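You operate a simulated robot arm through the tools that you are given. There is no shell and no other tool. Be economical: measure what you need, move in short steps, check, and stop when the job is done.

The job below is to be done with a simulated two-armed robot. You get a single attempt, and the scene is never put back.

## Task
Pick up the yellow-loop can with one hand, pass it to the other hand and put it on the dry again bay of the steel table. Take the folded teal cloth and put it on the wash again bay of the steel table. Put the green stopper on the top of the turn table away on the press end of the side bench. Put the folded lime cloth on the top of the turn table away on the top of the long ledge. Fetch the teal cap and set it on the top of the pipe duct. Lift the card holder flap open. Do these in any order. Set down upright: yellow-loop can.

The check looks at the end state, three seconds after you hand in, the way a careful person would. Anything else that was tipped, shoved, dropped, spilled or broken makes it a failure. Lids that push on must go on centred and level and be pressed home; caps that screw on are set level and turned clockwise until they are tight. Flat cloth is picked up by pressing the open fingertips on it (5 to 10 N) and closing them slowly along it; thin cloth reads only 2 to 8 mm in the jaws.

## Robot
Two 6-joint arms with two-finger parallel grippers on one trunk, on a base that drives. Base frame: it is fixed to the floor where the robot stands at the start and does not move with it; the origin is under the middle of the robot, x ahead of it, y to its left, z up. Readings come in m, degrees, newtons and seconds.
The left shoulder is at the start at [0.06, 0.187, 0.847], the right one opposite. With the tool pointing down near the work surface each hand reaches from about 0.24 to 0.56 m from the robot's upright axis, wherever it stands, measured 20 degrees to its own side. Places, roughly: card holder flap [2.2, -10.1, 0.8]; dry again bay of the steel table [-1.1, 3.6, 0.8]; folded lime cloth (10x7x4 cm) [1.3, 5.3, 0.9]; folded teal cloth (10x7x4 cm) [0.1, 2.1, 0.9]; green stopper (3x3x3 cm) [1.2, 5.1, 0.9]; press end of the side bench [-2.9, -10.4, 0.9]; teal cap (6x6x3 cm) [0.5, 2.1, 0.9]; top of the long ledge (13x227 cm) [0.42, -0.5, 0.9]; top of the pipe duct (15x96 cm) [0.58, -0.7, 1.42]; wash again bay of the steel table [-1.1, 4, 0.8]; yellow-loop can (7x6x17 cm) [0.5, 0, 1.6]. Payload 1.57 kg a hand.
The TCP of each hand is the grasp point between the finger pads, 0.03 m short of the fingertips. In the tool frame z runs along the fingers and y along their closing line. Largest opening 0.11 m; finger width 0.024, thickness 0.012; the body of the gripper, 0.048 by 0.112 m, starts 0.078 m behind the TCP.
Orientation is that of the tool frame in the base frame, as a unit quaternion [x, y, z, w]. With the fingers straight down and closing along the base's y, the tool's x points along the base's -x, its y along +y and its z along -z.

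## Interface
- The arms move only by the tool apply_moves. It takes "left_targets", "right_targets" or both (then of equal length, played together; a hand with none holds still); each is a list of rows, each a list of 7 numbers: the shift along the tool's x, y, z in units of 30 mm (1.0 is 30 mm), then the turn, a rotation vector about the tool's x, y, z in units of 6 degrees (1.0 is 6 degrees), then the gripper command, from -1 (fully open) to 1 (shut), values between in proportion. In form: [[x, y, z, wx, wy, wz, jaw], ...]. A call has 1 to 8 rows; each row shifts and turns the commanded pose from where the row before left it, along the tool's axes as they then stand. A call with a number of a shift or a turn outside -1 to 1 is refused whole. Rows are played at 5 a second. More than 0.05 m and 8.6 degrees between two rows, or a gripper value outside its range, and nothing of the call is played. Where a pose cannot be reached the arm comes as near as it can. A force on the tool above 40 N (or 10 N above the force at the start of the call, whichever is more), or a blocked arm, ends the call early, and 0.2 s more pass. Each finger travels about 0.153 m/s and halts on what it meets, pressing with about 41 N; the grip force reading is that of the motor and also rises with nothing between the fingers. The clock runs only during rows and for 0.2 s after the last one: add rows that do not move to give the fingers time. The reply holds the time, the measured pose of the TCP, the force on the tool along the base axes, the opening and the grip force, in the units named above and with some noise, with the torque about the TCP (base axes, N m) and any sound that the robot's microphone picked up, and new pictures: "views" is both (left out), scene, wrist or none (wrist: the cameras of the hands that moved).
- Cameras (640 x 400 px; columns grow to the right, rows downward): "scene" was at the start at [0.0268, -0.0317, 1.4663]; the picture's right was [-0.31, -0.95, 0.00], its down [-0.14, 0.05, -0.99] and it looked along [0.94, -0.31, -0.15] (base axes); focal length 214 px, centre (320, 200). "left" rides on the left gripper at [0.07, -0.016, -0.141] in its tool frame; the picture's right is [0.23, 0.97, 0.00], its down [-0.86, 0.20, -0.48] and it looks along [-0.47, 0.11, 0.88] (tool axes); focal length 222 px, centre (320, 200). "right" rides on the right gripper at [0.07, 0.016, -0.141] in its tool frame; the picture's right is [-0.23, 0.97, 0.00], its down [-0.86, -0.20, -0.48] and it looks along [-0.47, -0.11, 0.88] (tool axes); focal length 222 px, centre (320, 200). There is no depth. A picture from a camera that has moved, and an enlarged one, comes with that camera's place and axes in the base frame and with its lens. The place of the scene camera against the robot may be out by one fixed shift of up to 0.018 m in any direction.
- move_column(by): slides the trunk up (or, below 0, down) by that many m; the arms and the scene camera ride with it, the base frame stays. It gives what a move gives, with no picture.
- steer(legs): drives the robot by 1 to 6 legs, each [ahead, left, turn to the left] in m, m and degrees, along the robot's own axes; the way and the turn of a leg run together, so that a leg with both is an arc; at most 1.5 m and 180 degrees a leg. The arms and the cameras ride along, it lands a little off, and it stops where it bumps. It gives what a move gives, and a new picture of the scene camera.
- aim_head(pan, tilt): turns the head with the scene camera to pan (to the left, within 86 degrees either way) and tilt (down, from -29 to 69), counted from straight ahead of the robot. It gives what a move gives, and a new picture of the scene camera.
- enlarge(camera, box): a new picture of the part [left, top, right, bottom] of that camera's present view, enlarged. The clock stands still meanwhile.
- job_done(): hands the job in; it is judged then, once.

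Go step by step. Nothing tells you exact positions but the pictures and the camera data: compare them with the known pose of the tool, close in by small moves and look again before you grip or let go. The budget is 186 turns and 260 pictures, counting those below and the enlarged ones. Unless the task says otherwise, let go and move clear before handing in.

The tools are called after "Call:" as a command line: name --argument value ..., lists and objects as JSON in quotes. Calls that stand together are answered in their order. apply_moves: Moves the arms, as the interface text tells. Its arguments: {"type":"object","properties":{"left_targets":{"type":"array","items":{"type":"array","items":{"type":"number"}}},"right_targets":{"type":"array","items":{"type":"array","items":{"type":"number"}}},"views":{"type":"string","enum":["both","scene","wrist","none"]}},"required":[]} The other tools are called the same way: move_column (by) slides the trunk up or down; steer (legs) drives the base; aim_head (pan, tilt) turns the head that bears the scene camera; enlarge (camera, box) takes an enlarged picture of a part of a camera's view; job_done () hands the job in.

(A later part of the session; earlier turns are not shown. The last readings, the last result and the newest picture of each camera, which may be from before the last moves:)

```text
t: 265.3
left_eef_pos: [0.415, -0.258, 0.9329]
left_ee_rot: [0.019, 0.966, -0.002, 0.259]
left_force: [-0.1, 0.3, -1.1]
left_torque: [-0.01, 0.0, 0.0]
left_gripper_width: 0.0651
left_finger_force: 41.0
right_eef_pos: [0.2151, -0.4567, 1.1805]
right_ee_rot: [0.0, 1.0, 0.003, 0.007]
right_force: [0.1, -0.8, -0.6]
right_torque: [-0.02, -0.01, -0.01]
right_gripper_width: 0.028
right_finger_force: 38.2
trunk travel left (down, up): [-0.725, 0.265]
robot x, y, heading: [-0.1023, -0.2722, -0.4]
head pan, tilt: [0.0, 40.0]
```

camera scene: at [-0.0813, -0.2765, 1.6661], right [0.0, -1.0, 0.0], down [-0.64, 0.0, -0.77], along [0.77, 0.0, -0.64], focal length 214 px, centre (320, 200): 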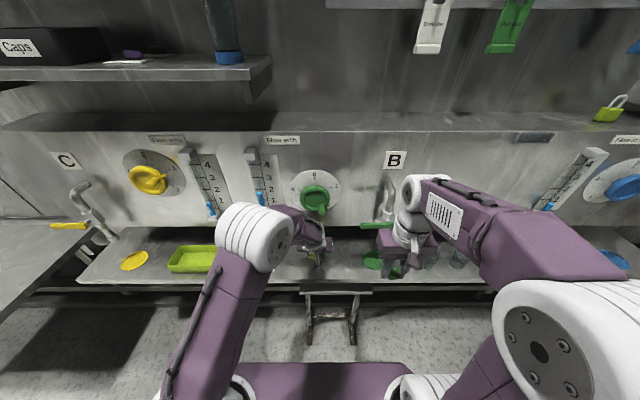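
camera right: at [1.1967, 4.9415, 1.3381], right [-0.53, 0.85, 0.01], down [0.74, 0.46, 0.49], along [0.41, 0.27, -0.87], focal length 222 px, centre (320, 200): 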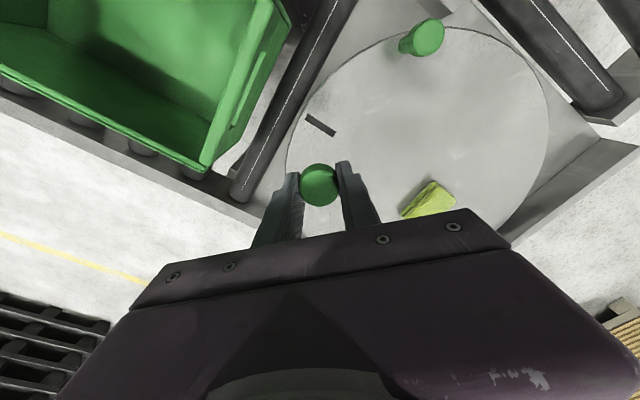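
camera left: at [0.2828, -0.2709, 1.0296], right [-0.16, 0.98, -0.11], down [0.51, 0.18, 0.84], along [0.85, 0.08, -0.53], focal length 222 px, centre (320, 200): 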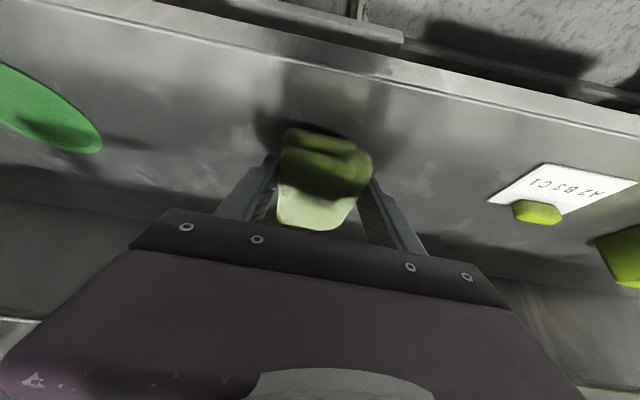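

Call:
apply_moves --left_targets '[[0.07, 0, 0.13, 0, 0, 0, 1], [0.07, 0, 0.13, 0, 0, 0, 1], [0.07, 0, 0.13, 0, 0, 0, 1], [0, 0, 0, 0, 0, 0, 1]]' --views "none"

```text
t: 266.0
left_eef_pos: [0.4161, -0.2601, 0.9325]
left_ee_rot: [0.018, 0.963, -0.002, 0.269]
left_force: [-9.4, 4.3, 25.7]
left_torque: [-0.08, 1.08, -0.18]
left_gripper_width: 0.0651
left_finger_force: 40.7
right_eef_pos: [0.2116, -0.4562, 1.1813]
right_ee_rot: [0.0, 1.0, 0.001, 0.008]
right_force: [-0.7, 0.0, -0.4]
right_torque: [0.05, 0.05, -0.03]
right_gripper_width: 0.0278
right_finger_force: 38.5
trunk travel left (down, up): [-0.725, 0.265]
robot x, y, heading: [-0.1058, -0.2762, -0.2]
head pan, tilt: [0.0, 40.0]
stopped in row 3 (left hand): the force on the tool passed its limit (the readings are from after the stop); the commanded pose is now the measured one
```

Contact. I'll ease, open and withdraw upward along the fingers.

Call:
apply_moves --left_targets '[[-0.04, 0, -0.07, 0, 0, 0, 0.2], [0, 0, 0, 0, 0, 0, -0.3], [0, 0, 0, 0, 0, 0, -0.8], [0, 0, 0, 0, 0, 0, -1], [0, 0, 0, 0, 0, 0, -1], [0, 0, -0.5, 0, 0, 0, -1], [0, 0, -1, 0, 0, 0, -1], [0, 0, -1, 0, 0, 0, -1]]' --views "wrist"

```text
t: 267.8
left_eef_pos: [0.3801, -0.258, 0.9949]
left_ee_rot: [0.019, 0.964, -0.003, 0.266]
left_force: [-0.7, 0.0, -0.1]
left_torque: [0.01, 0.01, 0.0]
left_gripper_width: 0.1098
left_finger_force: 0.1
right_eef_pos: [0.2146, -0.4559, 1.1803]
right_ee_rot: [0.0, 1.0, 0.003, 0.007]
right_force: [0.4, -0.7, -1.0]
right_torque: [0.02, -0.01, 0.02]
right_gripper_width: 0.0279
right_finger_force: 37.6
trunk travel left (down, up): [-0.725, 0.265]
robot x, y, heading: [-0.1039, -0.2721, -0.0]
head pan, tilt: [0.0, 40.0]
camera left: at [0.2474, -0.2702, 1.0802], right [-0.16, 0.98, -0.11], down [0.5, 0.18, 0.85], along [0.85, 0.08, -0.51], focal length 222 px, centre (320, 200)
```

left: 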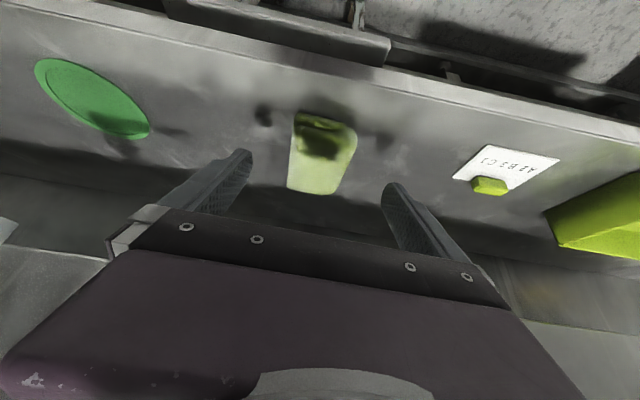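

The lime cloth rests on the ledge. Now the teal cap: I'll back off, straighten the left hand, and drive round to the left end of the teal table to approach it facing -y.

Call:
steer --legs '[[-0.35, 0, 0]]'

Call:
apply_moves --left_targets '[[-0.3, 0, -0.5, 0, 1, 0, -1], [-0.3, 0, -0.5, 0, 1, 0, -1], [0, 0, -0.3, 0, 1, 0, -1], [0, 0, 0, 0, 1, 0, -1], [0, 0, 0, 0, 1, 0, -1], [0, 0, 0, 0, 0, 0, -1]]' --views "none"

Call:
steer --legs '[[0, 1.45, 0], [0.1, 1.42, 0], [0, 0, -90]]'

Call:
aim_head --pan 20 --tilt 35

```text
t: 270.1
left_eef_pos: [0.028, -0.2581, 0.994]
left_ee_rot: [0.02, 0.964, -0.003, 0.264]
left_force: [0.1, 0.7, 0.0]
left_torque: [0.03, 0.02, 0.02]
left_gripper_width: 0.11
left_finger_force: 0.1
right_eef_pos: [-0.1378, -0.4561, 1.1803]
right_ee_rot: [0.001, 1.0, 0.002, 0.006]
right_force: [-0.4, 0.0, -1.0]
right_torque: [0.02, -0.02, -0.03]
right_gripper_width: 0.0276
right_finger_force: 38.0
trunk travel left (down, up): [-0.725, 0.265]
robot x, y, heading: [-0.4557, -0.2682, -0.0]
head pan, tilt: [0.0, 40.0]
camera scene: at [-0.4318, -0.276, 1.666], right [0.0, -1.0, 0.0], down [-0.64, 0.0, -0.77], along [0.77, 0.0, -0.64], focal length 214 px, centre (320, 200)
```

scene: 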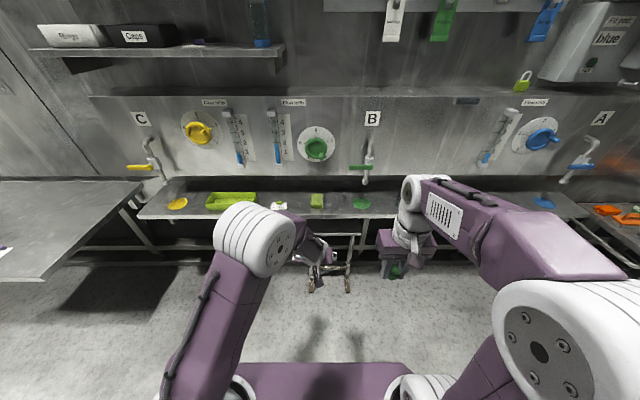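

```text
t: 271.5
left_eef_pos: [0.0263, -0.2548, 1.0314]
left_ee_rot: [0.015, 0.999, 0.01, 0.035]
left_force: [0.1, -0.9, 0.1]
left_torque: [0.02, -0.02, -0.04]
left_gripper_width: 0.11
left_finger_force: 0.1
left hand out of reach, approached as far as the arm can: row 1
right_eef_pos: [-0.1387, -0.4556, 1.1809]
right_ee_rot: [0.001, 1.0, 0.004, 0.007]
right_force: [0.6, 0.0, -0.5]
right_torque: [0.06, -0.03, 0.0]
right_gripper_width: 0.0278
right_finger_force: 38.2
trunk travel left (down, up): [-0.725, 0.265]
robot x, y, heading: [-0.4524, -0.2733, -0.2]
head pan, tilt: [0.0, 40.0]
```

```text
t: 289.0
left_eef_pos: [-0.3435, 2.0869, 1.0303]
left_ee_rot: [0.706, 0.707, -0.016, 0.033]
left_force: [-0.1, -0.8, -0.4]
left_torque: [0.0, 0.03, 0.0]
left_gripper_width: 0.1097
left_finger_force: 0.0
right_eef_pos: [-0.5503, 2.2469, 1.1813]
right_ee_rot: [0.697, 0.717, -0.003, 0.007]
right_force: [-0.6, 0.1, -0.5]
right_torque: [-0.02, 0.01, 0.01]
right_gripper_width: 0.028
right_finger_force: 38.1
trunk travel left (down, up): [-0.725, 0.265]
robot x, y, heading: [-0.3781, 2.5707, -88.5]
head pan, tilt: [0.0, 40.0]
camera scene: at [-0.3766, 2.5417, 1.666], right [-1.0, -0.03, 0.0], down [-0.02, 0.64, -0.77], along [0.02, -0.77, -0.64], focal length 214 px, centre (320, 200)
```

scene: 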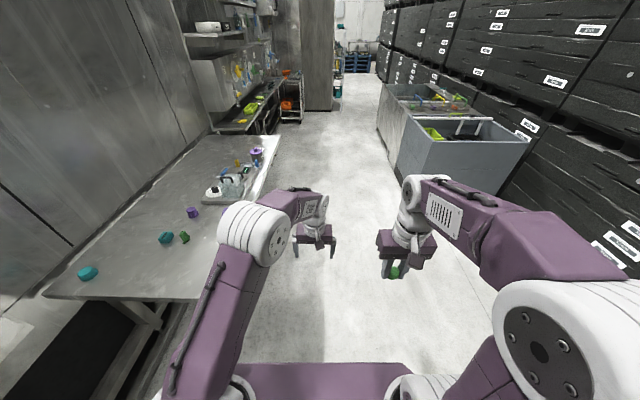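

```text
t: 289.9
left_eef_pos: [-0.343, 2.0866, 1.0303]
left_ee_rot: [0.706, 0.707, -0.015, 0.032]
left_force: [-0.4, -0.1, 0.3]
left_torque: [0.0, 0.06, 0.03]
left_gripper_width: 0.1098
left_finger_force: 0.1
right_eef_pos: [-0.5503, 2.2465, 1.181]
right_ee_rot: [0.697, 0.717, -0.002, 0.006]
right_force: [0.7, -0.1, -0.5]
right_torque: [0.01, 0.03, 0.0]
right_gripper_width: 0.0277
right_finger_force: 38.3
trunk travel left (down, up): [-0.725, 0.265]
robot x, y, heading: [-0.376, 2.5704, -88.6]
head pan, tilt: [20.0, 35.0]
camera scene: at [-0.3468, 2.5448, 1.6736], right [-0.93, -0.37, 0.0], down [-0.21, 0.53, -0.82], along [0.3, -0.76, -0.57], focal length 214 px, centre (320, 200)
```

scene: 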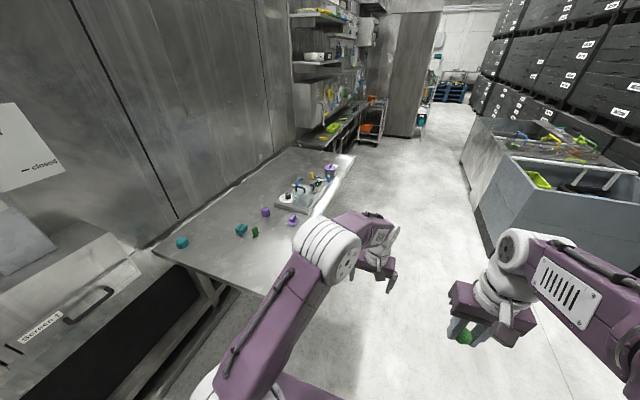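

The teal cap is at about (0.53, 2.115), close to the table's end. I'll strafe toward it along the table's end.

Call:
steer --legs '[[0, 0, -1.4], [0, 0.56, 0]]'

Call:
apply_moves --left_targets '[[0, 0, 0, 0, 0.65, 0, -1], [0, 0, 0, 0, 0, 0, -1]]' --views "wrist"

```text
t: 293.5
left_eef_pos: [0.2332, 2.0917, 1.0308]
left_ee_rot: [0.709, 0.704, -0.016, 0.032]
left_force: [-0.9, -0.1, 0.0]
left_torque: [0.0, -0.03, -0.01]
left_gripper_width: 0.1101
left_finger_force: 0.0
right_eef_pos: [0.0306, 2.2522, 1.1797]
right_ee_rot: [0.701, 0.713, -0.003, 0.007]
right_force: [0.3, -0.5, -0.5]
right_torque: [0.0, -0.05, 0.03]
right_gripper_width: 0.0279
right_finger_force: 38.2
trunk travel left (down, up): [-0.725, 0.265]
robot x, y, heading: [0.2094, 2.5745, -89.1]
head pan, tilt: [20.0, 35.0]
camera scene: at [0.2344, 2.5501, 1.6736], right [-0.93, -0.36, 0.0], down [-0.21, 0.54, -0.82], along [0.29, -0.76, -0.57], focal length 214 px, centre (320, 200)
```

scene: 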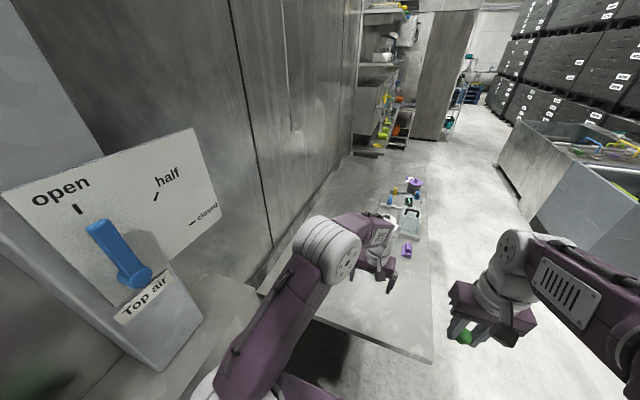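

```text
t: 294.1
left_eef_pos: [0.2341, 2.0911, 1.0318]
left_ee_rot: [0.71, 0.704, 0.007, 0.006]
left_force: [1.1, -0.8, 0.5]
left_torque: [-0.02, 0.0, 0.02]
left_gripper_width: 0.11
left_finger_force: 0.0
right_eef_pos: [0.029, 2.2527, 1.1803]
right_ee_rot: [0.7, 0.714, -0.004, 0.007]
right_force: [-0.6, 0.3, -1.0]
right_torque: [0.0, 0.01, -0.01]
right_gripper_width: 0.0279
right_finger_force: 38.7
trunk travel left (down, up): [-0.725, 0.265]
robot x, y, heading: [0.2073, 2.5756, -88.8]
head pan, tilt: [20.0, 35.0]
camera left: at [0.2158, 2.1616, 1.1713], right [0.98, 0.22, 0.02], down [0.18, -0.86, 0.48], along [0.12, -0.47, -0.88], focal length 222 px, centre (320, 200)
```

left: 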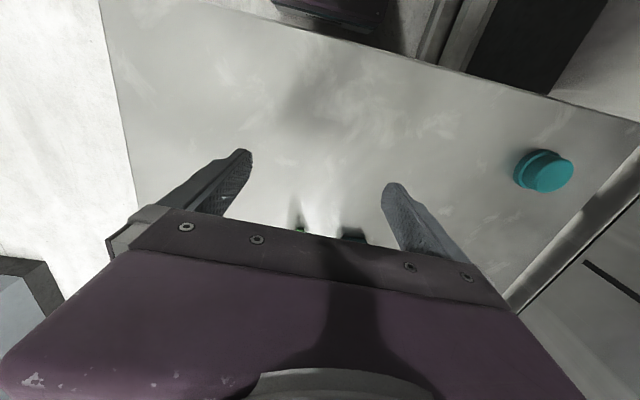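

The cap is at (0.515, 2.125). I'll move the left hand over it.

Call:
apply_moves --left_targets '[[0.15, 1, 0, 0, 0, 0, -1], [0.15, 1, 0, 0, 0, 0, -1], [0.15, 1, 0, 0, 0, 0, -1], [0.15, 1, 0, 0, 0, 0, -1], [0.15, 1, 0, 0, 0, 0, -1], [0.15, 1, 0, 0, 0, 0, -1], [0.1, 1, 0, 0, 0, 0, -1], [0.1, 1, 0, 0, 0, 0, -1]]' --views "none"

Call:
apply_moves --left_targets '[[0, 1, 0, 0, 0, 0, -1], [0, 0.35, 0, 0, 0, 0, -1], [0, 0, 0, 0, 0, 0, -1]]' --views "wrist"

```text
t: 295.9
left_eef_pos: [0.4758, 2.1243, 1.0378]
left_ee_rot: [0.709, 0.705, 0.007, 0.008]
left_force: [0.3, 0.3, 0.3]
left_torque: [0.04, 0.02, -0.02]
left_gripper_width: 0.1098
left_finger_force: 0.0
right_eef_pos: [0.032, 2.2527, 1.1803]
right_ee_rot: [0.7, 0.714, -0.004, 0.007]
right_force: [0.4, 0.2, 0.1]
right_torque: [0.01, -0.02, -0.01]
right_gripper_width: 0.0277
right_finger_force: 38.5
trunk travel left (down, up): [-0.725, 0.265]
robot x, y, heading: [0.207, 2.5755, -89.1]
head pan, tilt: [20.0, 35.0]
```

```text
t: 296.7
left_eef_pos: [0.5136, 2.1255, 1.0372]
left_ee_rot: [0.71, 0.704, 0.008, 0.008]
left_force: [-0.4, 1.1, 0.0]
left_torque: [-0.01, -0.02, -0.01]
left_gripper_width: 0.1099
left_finger_force: 0.0
right_eef_pos: [0.0287, 2.2537, 1.1804]
right_ee_rot: [0.7, 0.714, -0.002, 0.006]
right_force: [0.1, 0.3, -1.5]
right_torque: [0.0, -0.02, 0.04]
right_gripper_width: 0.0279
right_finger_force: 38.3
trunk travel left (down, up): [-0.725, 0.265]
robot x, y, heading: [0.2041, 2.5724, -89.1]
head pan, tilt: [20.0, 35.0]
camera left: at [0.4949, 2.1947, 1.1784], right [0.98, 0.22, 0.02], down [0.18, -0.86, 0.48], along [0.12, -0.47, -0.88], focal length 222 px, centre (320, 200)
```

left: 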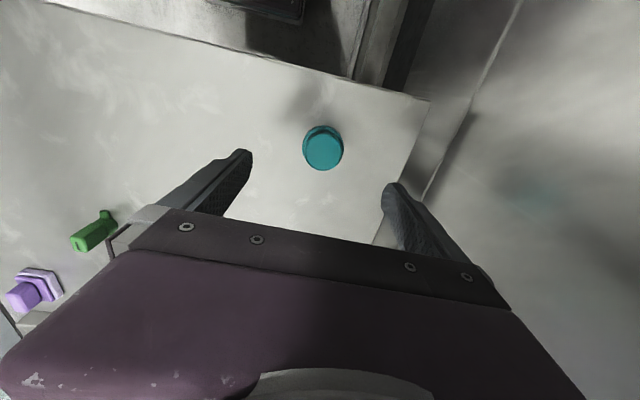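

Centred. I'll narrow the jaw a little, descend and close on the cap.

Call:
apply_moves --left_targets '[[0, 0.15, 0.9, 0, 0, 0, -0.6], [0, 0, 0.9, 0, 0, 0, -0.6], [0, 0, 0.9, 0, 0, 0, -0.6], [0, 0, 0.6, 0, 0, 0, -0.6], [0, 0, 0, 0, 0, 0, -0.3], [0, 0, 0, 0, 0, 0, 0], [0, 0, 0, 0, 0, 0, 0.4], [0, 0, 0, 0, 0, 0, 0.4]]' --views "wrist"

```text
t: 298.5
left_eef_pos: [0.5234, 2.1219, 0.9401]
left_ee_rot: [0.709, 0.705, 0.008, 0.009]
left_force: [0.9, -2.0, 3.9]
left_torque: [-0.05, 0.09, 0.0]
left_gripper_width: 0.0428
left_finger_force: 41.4
right_eef_pos: [0.0309, 2.2535, 1.1798]
right_ee_rot: [0.7, 0.714, -0.003, 0.007]
right_force: [0.3, -0.2, -0.6]
right_torque: [0.0, 0.0, 0.02]
right_gripper_width: 0.0279
right_finger_force: 37.5
trunk travel left (down, up): [-0.725, 0.265]
robot x, y, heading: [0.2059, 2.5723, -89.0]
head pan, tilt: [20.0, 35.0]
camera left: at [0.5038, 2.1928, 1.0806], right [0.98, 0.22, 0.02], down [0.18, -0.86, 0.48], along [0.12, -0.47, -0.87], focal length 222 px, centre (320, 200)
```

left: 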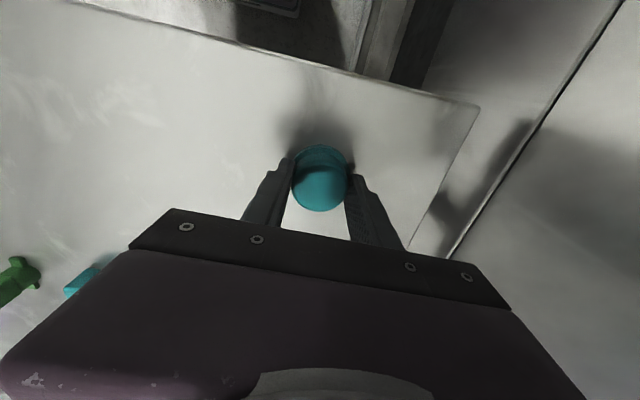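

Gripped at 43 mm (its upper tier). I'll lift slowly and check.

Call:
apply_moves --left_targets '[[0, 0, -0.2, 0, 0, 0, 0.7], [0, 0, -0.3, 0, 0, 0, 0.7], [0, 0, -0.5, 0, 0, 0, 0.7], [0, 0, -0.8, 0, 0, 0, 0.7], [0, 0, -0.8, 0, 0, 0, 0.7], [0, 0, 0, 0, 0, 0, 0.7]]' --views "wrist"

```text
t: 299.9
left_eef_pos: [0.517, 2.1248, 1.0171]
left_ee_rot: [0.709, 0.705, 0.008, 0.007]
left_force: [-1.0, -0.4, 0.0]
left_torque: [0.02, 0.02, -0.02]
left_gripper_width: 0.0425
left_finger_force: 41.0
right_eef_pos: [0.0306, 2.2528, 1.1798]
right_ee_rot: [0.7, 0.714, -0.004, 0.005]
right_force: [0.2, -0.2, -0.6]
right_torque: [0.02, 0.01, 0.0]
right_gripper_width: 0.0278
right_finger_force: 38.1
trunk travel left (down, up): [-0.725, 0.265]
robot x, y, heading: [0.2065, 2.5756, -89.2]
head pan, tilt: [20.0, 35.0]
camera left: at [0.4993, 2.1935, 1.1581], right [0.98, 0.22, 0.02], down [0.18, -0.86, 0.48], along [0.12, -0.47, -0.88], focal length 222 px, centre (320, 200)
```

left: 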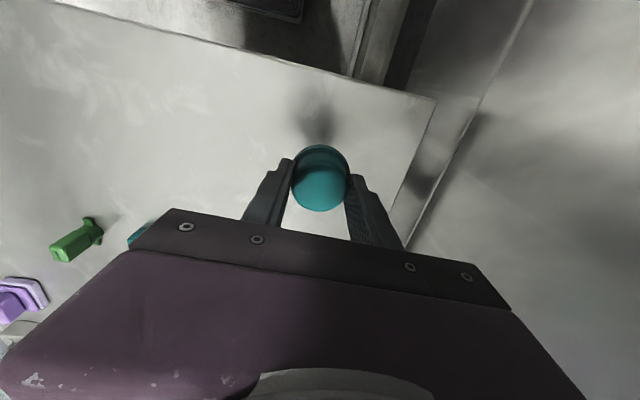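

Cap held. I'll raise the trunk, back out, and drive to the pipe duct.

Call:
move_column --by 0.26

Call:
steer --legs '[[0, -0.6, 0], [0, 0, 89], [0, -1.2, 0], [0, -1.1, 0], [0, -1.1, 0]]'

Call:
aim_head --pan 0 --tilt 15

```text
t: 302.6
left_eef_pos: [0.5179, 2.1244, 1.2778]
left_ee_rot: [0.71, 0.705, 0.007, 0.008]
left_force: [0.6, 0.3, -0.6]
left_torque: [-0.02, 0.04, 0.01]
left_gripper_width: 0.0428
left_finger_force: 40.4
right_eef_pos: [0.0292, 2.2533, 1.4408]
right_ee_rot: [0.7, 0.714, -0.002, 0.007]
right_force: [-0.7, -0.3, -0.2]
right_torque: [-0.02, 0.06, 0.03]
right_gripper_width: 0.0279
right_finger_force: 37.4
trunk travel left (down, up): [-0.985, 0.005]
robot x, y, heading: [0.2032, 2.5747, -89.1]
head pan, tilt: [20.0, 35.0]
```

```text
t: 325.8
left_eef_pos: [0.0609, -0.5028, 1.2773]
left_ee_rot: [0.013, 1.0, 0.01, 0.0]
left_force: [-0.4, 0.3, -0.6]
left_torque: [0.02, -0.02, -0.01]
left_gripper_width: 0.0424
left_finger_force: 40.9
right_eef_pos: [-0.076, -0.9878, 1.4405]
right_ee_rot: [0.001, 1.0, 0.001, 0.007]
right_force: [0.2, 0.4, -0.4]
right_torque: [-0.05, -0.01, 0.0]
right_gripper_width: 0.0279
right_finger_force: 37.8
trunk travel left (down, up): [-0.985, 0.005]
robot x, y, heading: [-0.392, -0.8074, 0.1]
head pan, tilt: [20.0, 35.0]
camera scene: at [-0.3733, -0.7773, 1.9336], right [0.34, -0.94, 0.0], down [-0.54, -0.2, -0.82], along [0.77, 0.28, -0.57], focal length 214 px, centre (320, 200)
```

scene: 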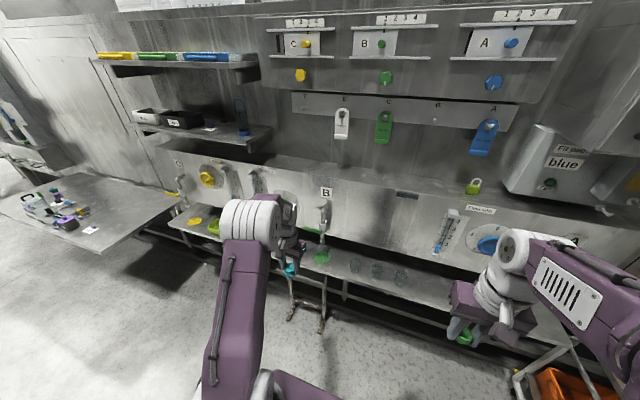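

```text
t: 326.6
left_eef_pos: [0.062, -0.5047, 1.2788]
left_ee_rot: [0.013, 1.0, 0.011, 0.0]
left_force: [-0.7, 0.4, -0.2]
left_torque: [0.01, -0.01, 0.0]
left_gripper_width: 0.0427
left_finger_force: 40.9
right_eef_pos: [-0.076, -0.9889, 1.4406]
right_ee_rot: [0.001, 1.0, 0.002, 0.007]
right_force: [0.3, -0.3, -1.1]
right_torque: [-0.01, 0.03, 0.0]
right_gripper_width: 0.0278
right_finger_force: 37.8
trunk travel left (down, up): [-0.985, 0.005]
robot x, y, heading: [-0.3968, -0.8076, -0.2]
head pan, tilt: [0.0, 15.0]
camera scene: at [-0.3627, -0.8094, 1.9655], right [0.0, -1.0, 0.0], down [-0.26, 0.0, -0.97], along [0.97, 0.0, -0.26], focal length 214 px, centre (320, 200)
```

scene: 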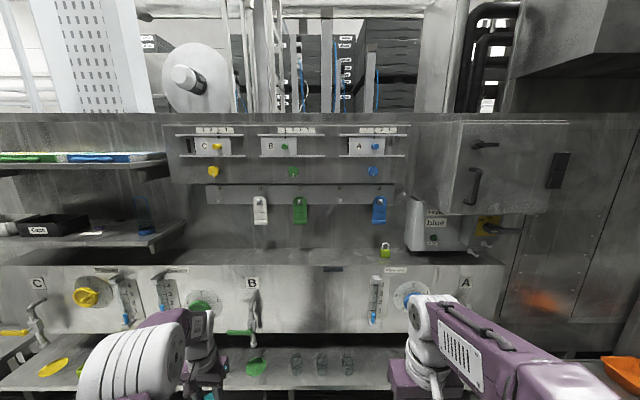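

The duct top is free around y ≈ -0.83, between the green tag and the empty B peg. I'll pull the right hand in and test how far and high the left hand can reach with the tool down.

Call:
apply_moves --left_targets '[[0, -0.5, -1, 0, 0, 0, 0.7], [0, -0.5, -1, 0, 0, 0, 0.7], [0, -0.5, -1, 0, 0, 0, 0.7], [0, -0.5, -1, 0, 0, 0, 0.7], [0, -0.5, -1, 0, 0, 0, 0.7], [0, -0.5, -1, 0, 0, 0, 0.7], [0, -0.5, -1, 0, 0, 0, 0.7], [0, 0, 0, 0, 0, 0, 0.7]]' --right_targets '[[0.5, 0, 0, 0, 0, 0, 1], [0.5, 0, 0, 0, 0, 0, 1], [0.5, 0, 0, 0, 0, 0, 1], [0.5, 0, 0, 0, 0, 0, 1], [0, 0, 0, 0, 0, 0, 1], [0, 0, 0, 0, 0, 0, 1], [0, 0, 0, 0, 0, 0, 1], [0, 0, 0, 0, 0, 0, 1]]' --views "none"

Call:
apply_moves --left_targets '[[-1, 0, 0, 0, 0, 0, 0.7], [-1, 0, 0, 0, 0, 0, 0.7], [-1, 0, 0, 0, 0, 0, 0.7], [0, 0, 0, 0, 0, 0, 0.7]]' --views "none"

```text
t: 328.4
left_eef_pos: [0.0608, -0.6158, 1.4862]
left_ee_rot: [0.013, 1.0, 0.011, 0.0]
left_force: [0.4, 0.4, 0.0]
left_torque: [-0.01, 0.01, 0.01]
left_gripper_width: 0.0425
left_finger_force: 40.9
right_eef_pos: [-0.1377, -0.9904, 1.4382]
right_ee_rot: [0.001, 1.0, 0.003, 0.007]
right_force: [-0.1, -0.5, -0.5]
right_torque: [0.0, -0.03, 0.0]
right_gripper_width: 0.028
right_finger_force: 38.1
trunk travel left (down, up): [-0.985, 0.005]
robot x, y, heading: [-0.391, -0.8077, -0.1]
head pan, tilt: [0.0, 15.0]
```

```text
t: 329.4
left_eef_pos: [0.1321, -0.618, 1.4778]
left_ee_rot: [0.014, 1.0, 0.011, 0.002]
left_force: [-0.2, -0.3, -1.0]
left_torque: [-0.01, -0.02, 0.0]
left_gripper_width: 0.0429
left_finger_force: 40.6
left hand out of reach, approached as far as the arm can: row 3
right_eef_pos: [-0.1381, -0.9897, 1.4394]
right_ee_rot: [0.001, 1.0, 0.002, 0.008]
right_force: [-0.1, 0.6, 0.0]
right_torque: [0.03, 0.03, 0.04]
right_gripper_width: 0.0277
right_finger_force: 37.7
trunk travel left (down, up): [-0.985, 0.005]
robot x, y, heading: [-0.3986, -0.8077, -0.1]
head pan, tilt: [0.0, 15.0]
```

Reach ahead is about 0.53 at that height, enough if the robot can stand at x ≈ 0.02. I'll pull back slightly and drive in by stages.

Call:
apply_moves --left_targets '[[0.5, 0, -0.2, 0, 0, 0, 0.7], [0, 0, 0, 0, 0, 0, 0.7]]' --views "none"

Call:
steer --legs '[[0, -0.21, 0], [0.27, 0, 0]]'

Call:
aim_head --pan 15 --tilt 35

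```text
t: 330.0
left_eef_pos: [0.1173, -0.615, 1.4846]
left_ee_rot: [0.014, 1.0, 0.01, 0.001]
left_force: [0.0, 0.4, -0.9]
left_torque: [-0.03, -0.02, -0.01]
left_gripper_width: 0.0428
left_finger_force: 41.0
right_eef_pos: [-0.1372, -0.9913, 1.4388]
right_ee_rot: [0.001, 1.0, 0.002, 0.007]
right_force: [-0.2, -0.4, -0.2]
right_torque: [-0.02, 0.01, -0.06]
right_gripper_width: 0.0277
right_finger_force: 37.9
trunk travel left (down, up): [-0.985, 0.005]
robot x, y, heading: [-0.3951, -0.8063, -0.1]
head pan, tilt: [0.0, 15.0]
```

```text
t: 333.2
left_eef_pos: [0.3841, -0.8258, 1.486]
left_ee_rot: [0.016, 1.0, 0.01, 0.002]
left_force: [0.1, 0.1, -0.4]
left_torque: [-0.02, -0.03, 0.03]
left_gripper_width: 0.043
left_finger_force: 41.3
right_eef_pos: [0.1288, -1.1998, 1.4392]
right_ee_rot: [0.003, 1.0, 0.001, 0.009]
right_force: [-0.9, 0.5, 0.0]
right_torque: [0.0, -0.02, 0.03]
right_gripper_width: 0.0277
right_finger_force: 37.7
trunk travel left (down, up): [-0.985, 0.005]
robot x, y, heading: [-0.1292, -1.0166, -0.1]
head pan, tilt: [0.0, 15.0]
camera scene: at [-0.0982, -1.0179, 1.9657], right [-0.01, -1.0, 0.0], down [-0.26, 0.0, -0.97], along [0.97, -0.01, -0.26], focal length 214 px, centre (320, 200)
```

scene: 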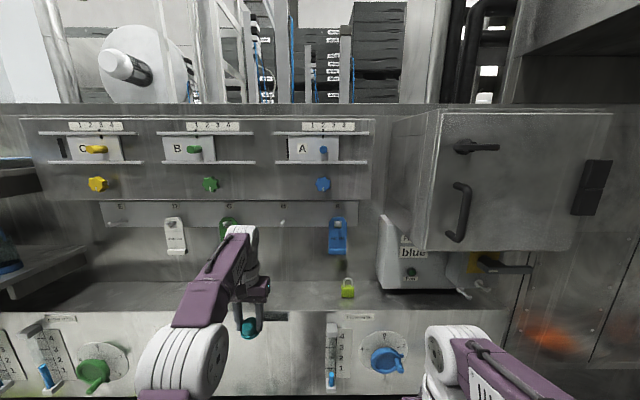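

```text
t: 334.0
left_eef_pos: [0.3901, -0.827, 1.4822]
left_ee_rot: [0.016, 1.0, 0.012, 0.0]
left_force: [-0.5, 0.3, -0.9]
left_torque: [0.0, 0.02, 0.0]
left_gripper_width: 0.0427
left_finger_force: 41.1
right_eef_pos: [0.1344, -1.2007, 1.4398]
right_ee_rot: [0.002, 1.0, 0.003, 0.006]
right_force: [0.0, 0.1, 0.1]
right_torque: [0.02, 0.0, -0.01]
right_gripper_width: 0.0279
right_finger_force: 37.9
trunk travel left (down, up): [-0.985, 0.005]
robot x, y, heading: [-0.127, -1.0151, -0.4]
head pan, tilt: [15.0, 35.0]
camera scene: at [-0.0997, -0.9961, 1.9337], right [0.25, -0.97, 0.0], down [-0.55, -0.14, -0.82], along [0.79, 0.21, -0.57], focal length 214 px, centre (320, 200)
```

scene: 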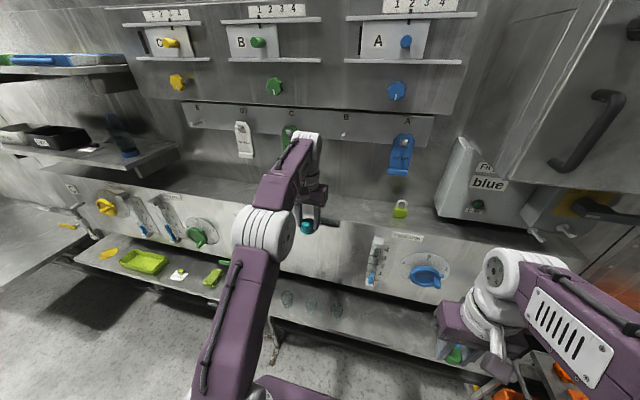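

Clear so far. I'll drive 0.12 more and look with the wrist camera.

Call:
steer --legs '[[0.12, 0, 0]]'

Call:
enlarge --camera "left" --box '[0, 0, 640, 400]'

```text
t: 335.2
left_eef_pos: [0.5006, -0.8274, 1.4869]
left_ee_rot: [0.016, 1.0, 0.011, 0.003]
left_force: [-0.7, -0.5, 0.0]
left_torque: [0.0, -0.11, -0.01]
left_gripper_width: 0.0429
left_finger_force: 40.7
right_eef_pos: [0.2444, -1.2025, 1.4394]
right_ee_rot: [0.002, 1.0, 0.003, 0.009]
right_force: [-0.3, 0.1, 0.3]
right_torque: [0.01, -0.06, 0.03]
right_gripper_width: 0.0277
right_finger_force: 37.7
trunk travel left (down, up): [-0.985, 0.005]
robot x, y, heading: [-0.0042, -1.0181, -0.3]
head pan, tilt: [15.0, 35.0]
camera scene: at [0.0089, -0.9963, 1.9338], right [0.25, -0.97, 0.0], down [-0.55, -0.15, -0.82], along [0.8, 0.21, -0.57], focal length 214 px, centre (320, 200)
```

scene: 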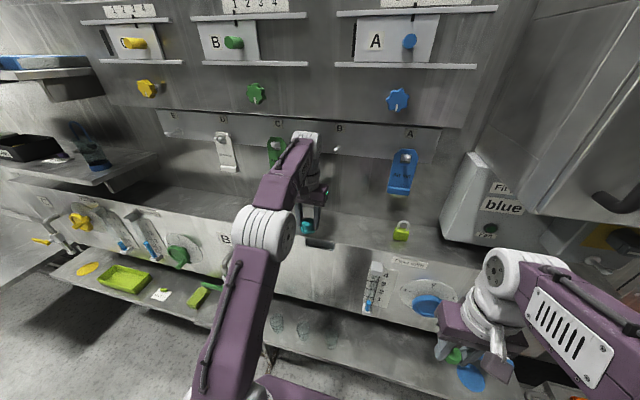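

```text
1.00 times, centred on (320, 200) of left
camera zoom: at [0.4299, -0.8448, 1.6265], right [-0.2, 0.98, 0.02], down [0.86, 0.16, 0.49], along [0.48, 0.11, -0.87], focal length 222 px, centre (320, 200)
```

zoom: 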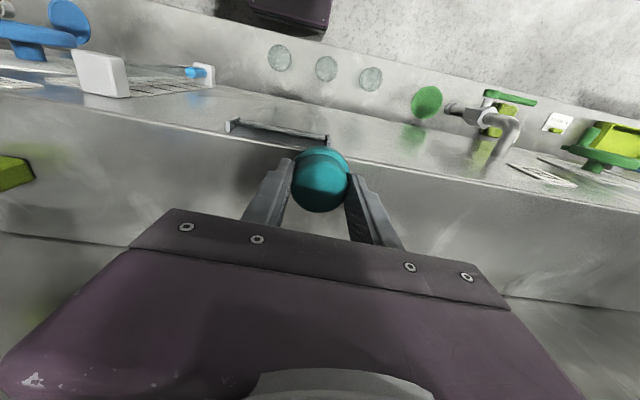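

The duct top spans x ≈ 0.495–0.645. I'll drive 0.05 further.

Call:
steer --legs '[[0.05, 0, 0]]'

```text
t: 336.1
left_eef_pos: [0.5566, -0.8281, 1.4843]
left_ee_rot: [0.016, 1.0, 0.011, 0.002]
left_force: [-0.1, 0.3, -0.4]
left_torque: [0.01, 0.0, 0.02]
left_gripper_width: 0.0427
left_finger_force: 41.1
right_eef_pos: [0.3005, -1.2028, 1.4396]
right_ee_rot: [0.004, 1.0, 0.002, 0.008]
right_force: [-0.5, 0.6, -0.5]
right_torque: [0.0, -0.02, -0.02]
right_gripper_width: 0.0277
right_finger_force: 38.2
trunk travel left (down, up): [-0.985, 0.005]
robot x, y, heading: [0.0427, -1.0153, -0.3]
head pan, tilt: [15.0, 35.0]
camera scene: at [0.0666, -0.9971, 1.9337], right [0.25, -0.97, 0.0], down [-0.55, -0.14, -0.82], along [0.79, 0.21, -0.57], focal length 214 px, centre (320, 200)
```

scene: 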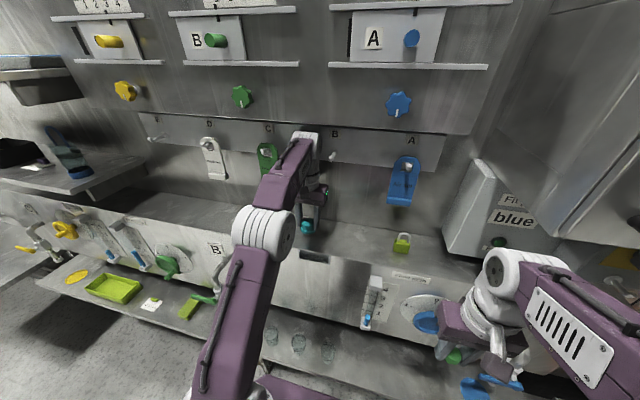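

No bump, and the cap is over the duct's middle. I'll lower in small steps.

Call:
apply_moves --left_targets '[[0, 0, 0.2, 0, 0, 0, 0.7], [0, 0, 0.2, 0, 0, 0, 0.7], [0, 0, 0.15, 0, 0, 0, 0.7], [0, 0, 0, 0, 0, 0, 0.7]]' --views "wrist"

```text
t: 337.1
left_eef_pos: [0.5568, -0.8282, 1.4672]
left_ee_rot: [0.016, 1.0, 0.011, 0.002]
left_force: [-0.3, -0.2, -0.2]
left_torque: [0.02, 0.04, -0.01]
left_gripper_width: 0.0428
left_finger_force: 40.7
right_eef_pos: [0.3005, -1.202, 1.4389]
right_ee_rot: [0.003, 1.0, 0.002, 0.008]
right_force: [1.0, 0.6, -0.4]
right_torque: [0.01, 0.0, 0.0]
right_gripper_width: 0.0279
right_finger_force: 37.8
trunk travel left (down, up): [-0.985, 0.005]
robot x, y, heading: [0.0467, -1.0127, -0.3]
head pan, tilt: [15.0, 35.0]
camera left: at [0.4866, -0.8456, 1.6077], right [-0.2, 0.98, 0.02], down [0.86, 0.16, 0.49], along [0.47, 0.11, -0.87], focal length 222 px, centre (320, 200)
```

left: 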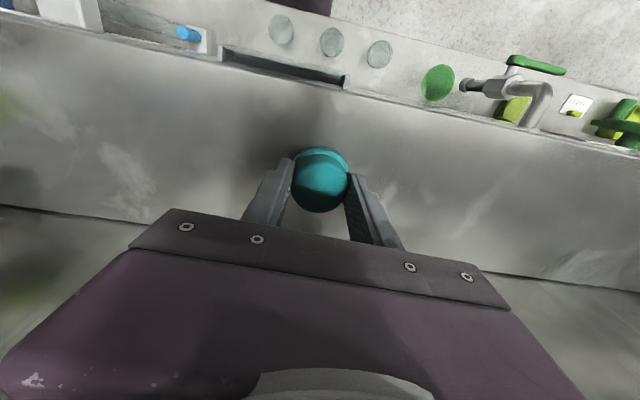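

Call:
apply_moves --left_targets '[[0, 0, 0.12, 0, 0, 0, 0.7], [0, 0, 0.12, 0, 0, 0, 0.7], [0, 0, 0, 0, 0, 0, 0.7]]' --views "none"

```text
t: 337.9
left_eef_pos: [0.5572, -0.8292, 1.46]
left_ee_rot: [0.017, 1.0, 0.011, 0.002]
left_force: [-2.6, 1.1, 11.3]
left_torque: [-0.24, 0.06, -0.04]
left_gripper_width: 0.0427
left_finger_force: 41.1
right_eef_pos: [0.3006, -1.2023, 1.4402]
right_ee_rot: [0.003, 1.0, 0.003, 0.009]
right_force: [0.5, 0.4, -0.4]
right_torque: [0.0, -0.01, -0.02]
right_gripper_width: 0.0277
right_finger_force: 37.9
trunk travel left (down, up): [-0.985, 0.005]
robot x, y, heading: [0.0426, -1.0164, -0.7]
head pan, tilt: [15.0, 35.0]
```

Contact at 1.460, as predicted. I'll open and rise a little.

Call:
apply_moves --left_targets '[[0, 0, -0.02, 0, 0, 0, 0.0], [0, 0, 0, 0, 0, 0, -0.3], [0, 0, 0, 0, 0, 0, -0.7], [0, 0, 0, 0, 0, 0, -0.8], [0, 0, -0.3, 0, 0, 0, -0.8], [0, 0, -0.5, 0, 0, 0, -0.8], [0.7, 0, -0.5, 0, 0, 0, -0.8], [0, 0, 0, 0, 0, 0, -0.8]]' --views "wrist"

```text
t: 339.8
left_eef_pos: [0.5367, -0.827, 1.5]
left_ee_rot: [0.016, 1.0, 0.011, 0.002]
left_force: [0.4, -0.5, 1.0]
left_torque: [0.02, -0.02, 0.0]
left_gripper_width: 0.0987
left_finger_force: 0.1
right_eef_pos: [0.302, -1.202, 1.4394]
right_ee_rot: [0.004, 1.0, 0.003, 0.007]
right_force: [-0.1, 0.6, -0.8]
right_torque: [0.01, -0.03, 0.01]
right_gripper_width: 0.0278
right_finger_force: 38.1
trunk travel left (down, up): [-0.985, 0.005]
robot x, y, heading: [0.0446, -1.0166, -0.3]
head pan, tilt: [15.0, 35.0]
camera left: at [0.466, -0.8442, 1.6404], right [-0.2, 0.98, 0.02], down [0.86, 0.16, 0.49], along [0.47, 0.11, -0.87], focal length 222 px, centre (320, 200)
```

left: 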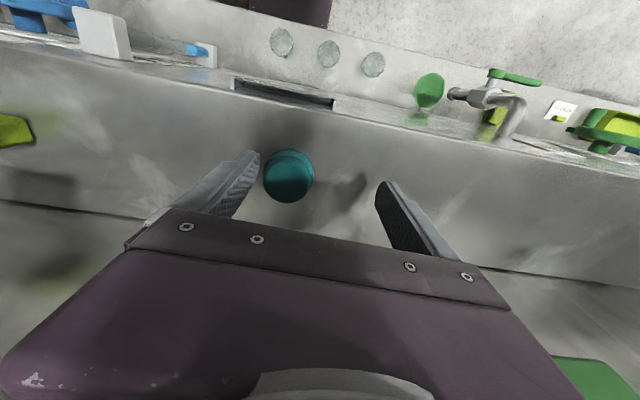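

The cap stands on the duct. Now I'll back off, turn toward -y, and look at the way south.

Call:
apply_moves --left_targets '[[0, 0, -0.3, 0, 0, 0, -0.8], [0, 0, 0, 0, 0, 0, -0.8]]' --views "none"

Call:
steer --legs '[[-0.6, 0, 0]]'

Call:
enlarge --camera "scene" --box '[240, 60, 440, 185]'

Call:
steer --legs '[[-0.3, 0, 0], [0, 0, -90]]'

Call:
aim_head --pan 0 --tilt 12

```text
t: 340.4
left_eef_pos: [0.5382, -0.828, 1.5043]
left_ee_rot: [0.015, 1.0, 0.011, -0.002]
left_force: [0.4, 0.1, 0.1]
left_torque: [-0.01, 0.0, -0.05]
left_gripper_width: 0.0987
left_finger_force: 0.1
right_eef_pos: [0.3022, -1.2015, 1.4382]
right_ee_rot: [0.003, 1.0, 0.002, 0.007]
right_force: [-0.8, -0.3, -0.3]
right_torque: [0.0, -0.03, -0.01]
right_gripper_width: 0.0278
right_finger_force: 38.1
trunk travel left (down, up): [-0.985, 0.005]
robot x, y, heading: [0.0487, -1.0194, -0.2]
head pan, tilt: [15.0, 35.0]
```

```text
t: 343.6
left_eef_pos: [-0.0343, -0.8219, 1.5069]
left_ee_rot: [0.011, 1.0, 0.011, 0.0]
left_force: [-0.3, -0.5, 0.6]
left_torque: [-0.01, 0.03, 0.0]
left_gripper_width: 0.0991
left_finger_force: 0.0
right_eef_pos: [-0.2656, -1.2004, 1.4391]
right_ee_rot: [-0.002, 1.0, 0.003, 0.006]
right_force: [0.6, -0.6, -0.5]
right_torque: [0.01, 0.01, 0.0]
right_gripper_width: 0.0277
right_finger_force: 38.0
trunk travel left (down, up): [-0.985, 0.005]
robot x, y, heading: [-0.5267, -1.0145, 0.2]
head pan, tilt: [15.0, 35.0]
camera scene: at [-0.5011, -0.9954, 1.9335], right [0.26, -0.97, 0.0], down [-0.56, -0.15, -0.82], along [0.79, 0.21, -0.58], focal length 214 px, centre (320, 200)
```

scene: 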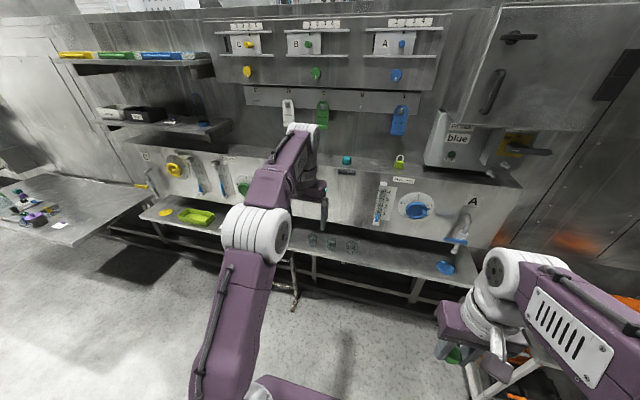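

```text
3.20 times, centred on (340, 122) of scene
camera zoom: at [-0.5011, -0.9954, 1.9335], right [0.26, -0.97, 0.0], down [-0.56, -0.15, -0.82], along [0.79, 0.21, -0.58], focal length 686 px, centre (256, 448)
```

zoom: 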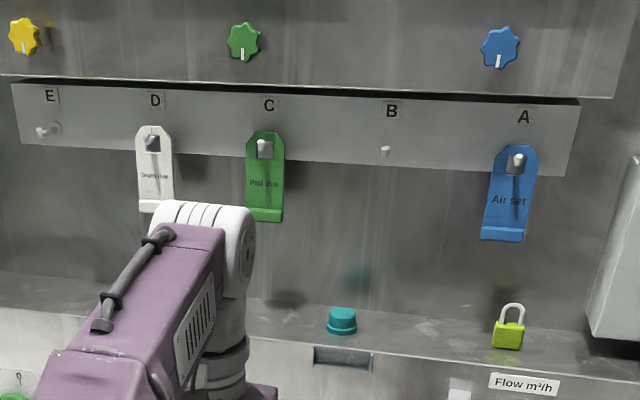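

```text
t: 349.4
left_eef_pos: [-0.6196, -1.5017, 1.5091]
left_ee_rot: [0.705, 0.709, 0.007, 0.009]
left_force: [-0.1, -1.0, 0.5]
left_torque: [0.01, 0.01, -0.03]
left_gripper_width: 0.0991
left_finger_force: 0.1
right_eef_pos: [-1.0017, -1.28, 1.4386]
right_ee_rot: [0.696, 0.718, -0.003, 0.008]
right_force: [0.1, 0.5, -0.5]
right_torque: [0.01, -0.05, -0.01]
right_gripper_width: 0.0281
right_finger_force: 38.1
trunk travel left (down, up): [-0.985, 0.005]
robot x, y, heading: [-0.8297, -1.0143, -88.4]
head pan, tilt: [15.0, 35.0]
camera scene: at [-0.804, -1.0435, 1.9336], right [-0.96, -0.29, 0.0], down [-0.17, 0.55, -0.82], along [0.24, -0.78, -0.57], focal length 214 px, centre (320, 200)
```

scene: 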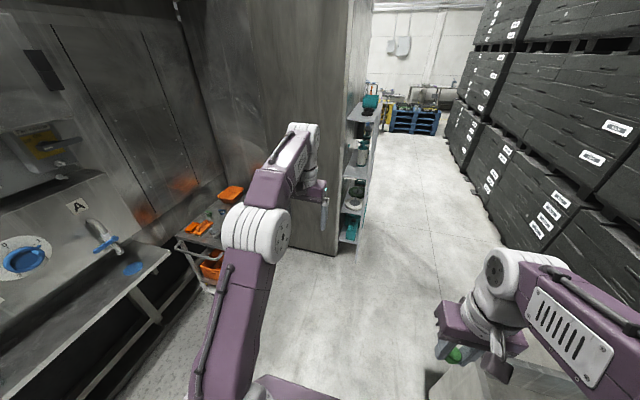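

```text
t: 350.3
left_eef_pos: [-0.6196, -1.503, 1.509]
left_ee_rot: [0.705, 0.71, 0.007, 0.009]
left_force: [0.0, -0.2, 0.4]
left_torque: [-0.04, 0.02, -0.03]
left_gripper_width: 0.0991
left_finger_force: 0.0
right_eef_pos: [-1.0025, -1.2799, 1.4386]
right_ee_rot: [0.696, 0.718, -0.003, 0.006]
right_force: [-0.4, -0.1, -1.1]
right_torque: [0.0, -0.05, -0.01]
right_gripper_width: 0.0279
right_finger_force: 37.9
trunk travel left (down, up): [-0.985, 0.005]
robot x, y, heading: [-0.8284, -1.0155, -88.7]
head pan, tilt: [0.0, 12.0]
camera scene: at [-0.827, -1.0523, 1.9704], right [-1.0, -0.03, 0.0], down [-0.01, 0.21, -0.98], along [0.03, -0.98, -0.21], focal length 214 px, centre (320, 200)
```

scene: 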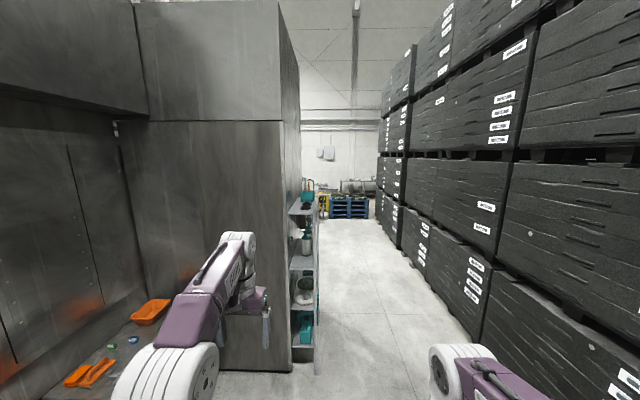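

The cap is set well. The aisle to the south runs between the shelf (x ≈ -0.8) and the stacks (x ≈ -2.4), and there's a grey bin near my right. I'll look at it.

Call:
aim_head --pan -45 --tilt 45

```text
t: 351.4
left_eef_pos: [-0.6198, -1.5014, 1.5087]
left_ee_rot: [0.705, 0.709, 0.008, 0.008]
left_force: [0.6, -0.7, 0.0]
left_torque: [0.0, 0.01, 0.01]
left_gripper_width: 0.0993
left_finger_force: 0.1
right_eef_pos: [-1.0019, -1.2808, 1.4394]
right_ee_rot: [0.696, 0.718, -0.003, 0.007]
right_force: [0.6, -0.1, 0.7]
right_torque: [-0.03, -0.01, 0.0]
right_gripper_width: 0.0277
right_finger_force: 38.1
trunk travel left (down, up): [-0.985, 0.005]
robot x, y, heading: [-0.828, -1.0138, -88.5]
head pan, tilt: [-45.0, 45.0]
camera scene: at [-0.8852, -1.0184, 1.9188], right [-0.73, 0.68, 0.0], down [0.48, 0.52, -0.71], along [-0.48, -0.52, -0.71], focal length 214 px, centre (320, 200)
```

scene: 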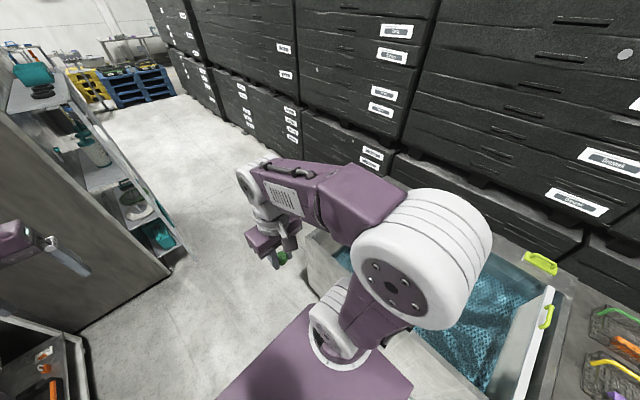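

The bin ends at y ≈ -1.56. I'll go past it, shift into the aisle, and drive south.

Call:
steer --legs '[[0, 0.1, -1.5], [1.05, 0, 0], [0, -0.85, 0], [1.5, 0, 0], [1.5, 0, 0]]'

Call:
aim_head --pan 0 --tilt 12

```text
t: 375.8
left_eef_pos: [-1.1654, -5.561, 1.5076]
left_ee_rot: [0.68, 0.733, 0.008, 0.009]
left_force: [1.0, 0.4, 0.1]
left_torque: [-0.01, -0.01, 0.01]
left_gripper_width: 0.0992
left_finger_force: 0.0
right_eef_pos: [-1.5628, -5.3686, 1.4389]
right_ee_rot: [0.671, 0.742, -0.003, 0.007]
right_force: [0.9, -0.7, 0.6]
right_torque: [-0.01, 0.0, 0.01]
right_gripper_width: 0.0279
right_finger_force: 38.1
trunk travel left (down, up): [-0.985, 0.005]
robot x, y, heading: [-1.4064, -5.0922, -84.4]
head pan, tilt: [-45.0, 45.0]
camera scene: at [-1.4648, -5.0976, 1.9188], right [-0.77, 0.63, 0.0], down [0.45, 0.55, -0.71], along [-0.45, -0.55, -0.71], focal length 214 px, centre (320, 200)
```

scene: 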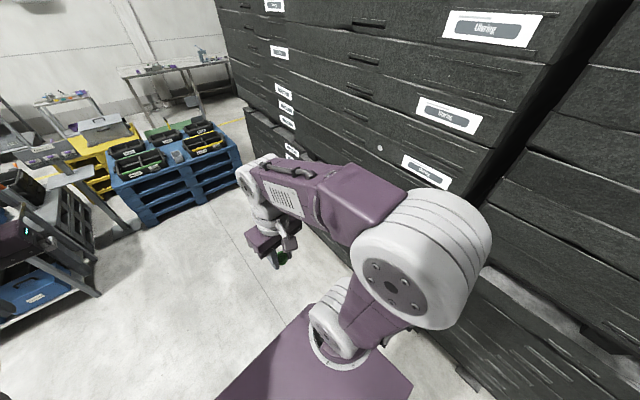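

```text
t: 376.9
left_eef_pos: [-1.1664, -5.5633, 1.5084]
left_ee_rot: [0.679, 0.734, 0.008, 0.009]
left_force: [-0.1, 0.2, -0.1]
left_torque: [0.02, 0.04, -0.01]
left_gripper_width: 0.0991
left_finger_force: 0.0
right_eef_pos: [-1.5632, -5.3688, 1.4383]
right_ee_rot: [0.671, 0.742, -0.003, 0.008]
right_force: [0.1, 0.2, -0.7]
right_torque: [-0.02, 0.03, -0.01]
right_gripper_width: 0.0279
right_finger_force: 38.2
trunk travel left (down, up): [-0.985, 0.005]
robot x, y, heading: [-1.4024, -5.0911, -84.3]
head pan, tilt: [0.0, 12.0]
camera scene: at [-1.4041, -5.1288, 1.9704], right [-1.0, -0.1, 0.0], down [-0.02, 0.21, -0.98], along [0.1, -0.97, -0.21], focal length 214 px, centre (320, 200)
```

scene: 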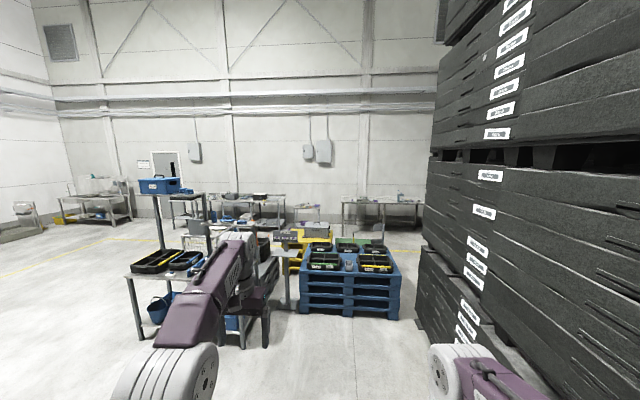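

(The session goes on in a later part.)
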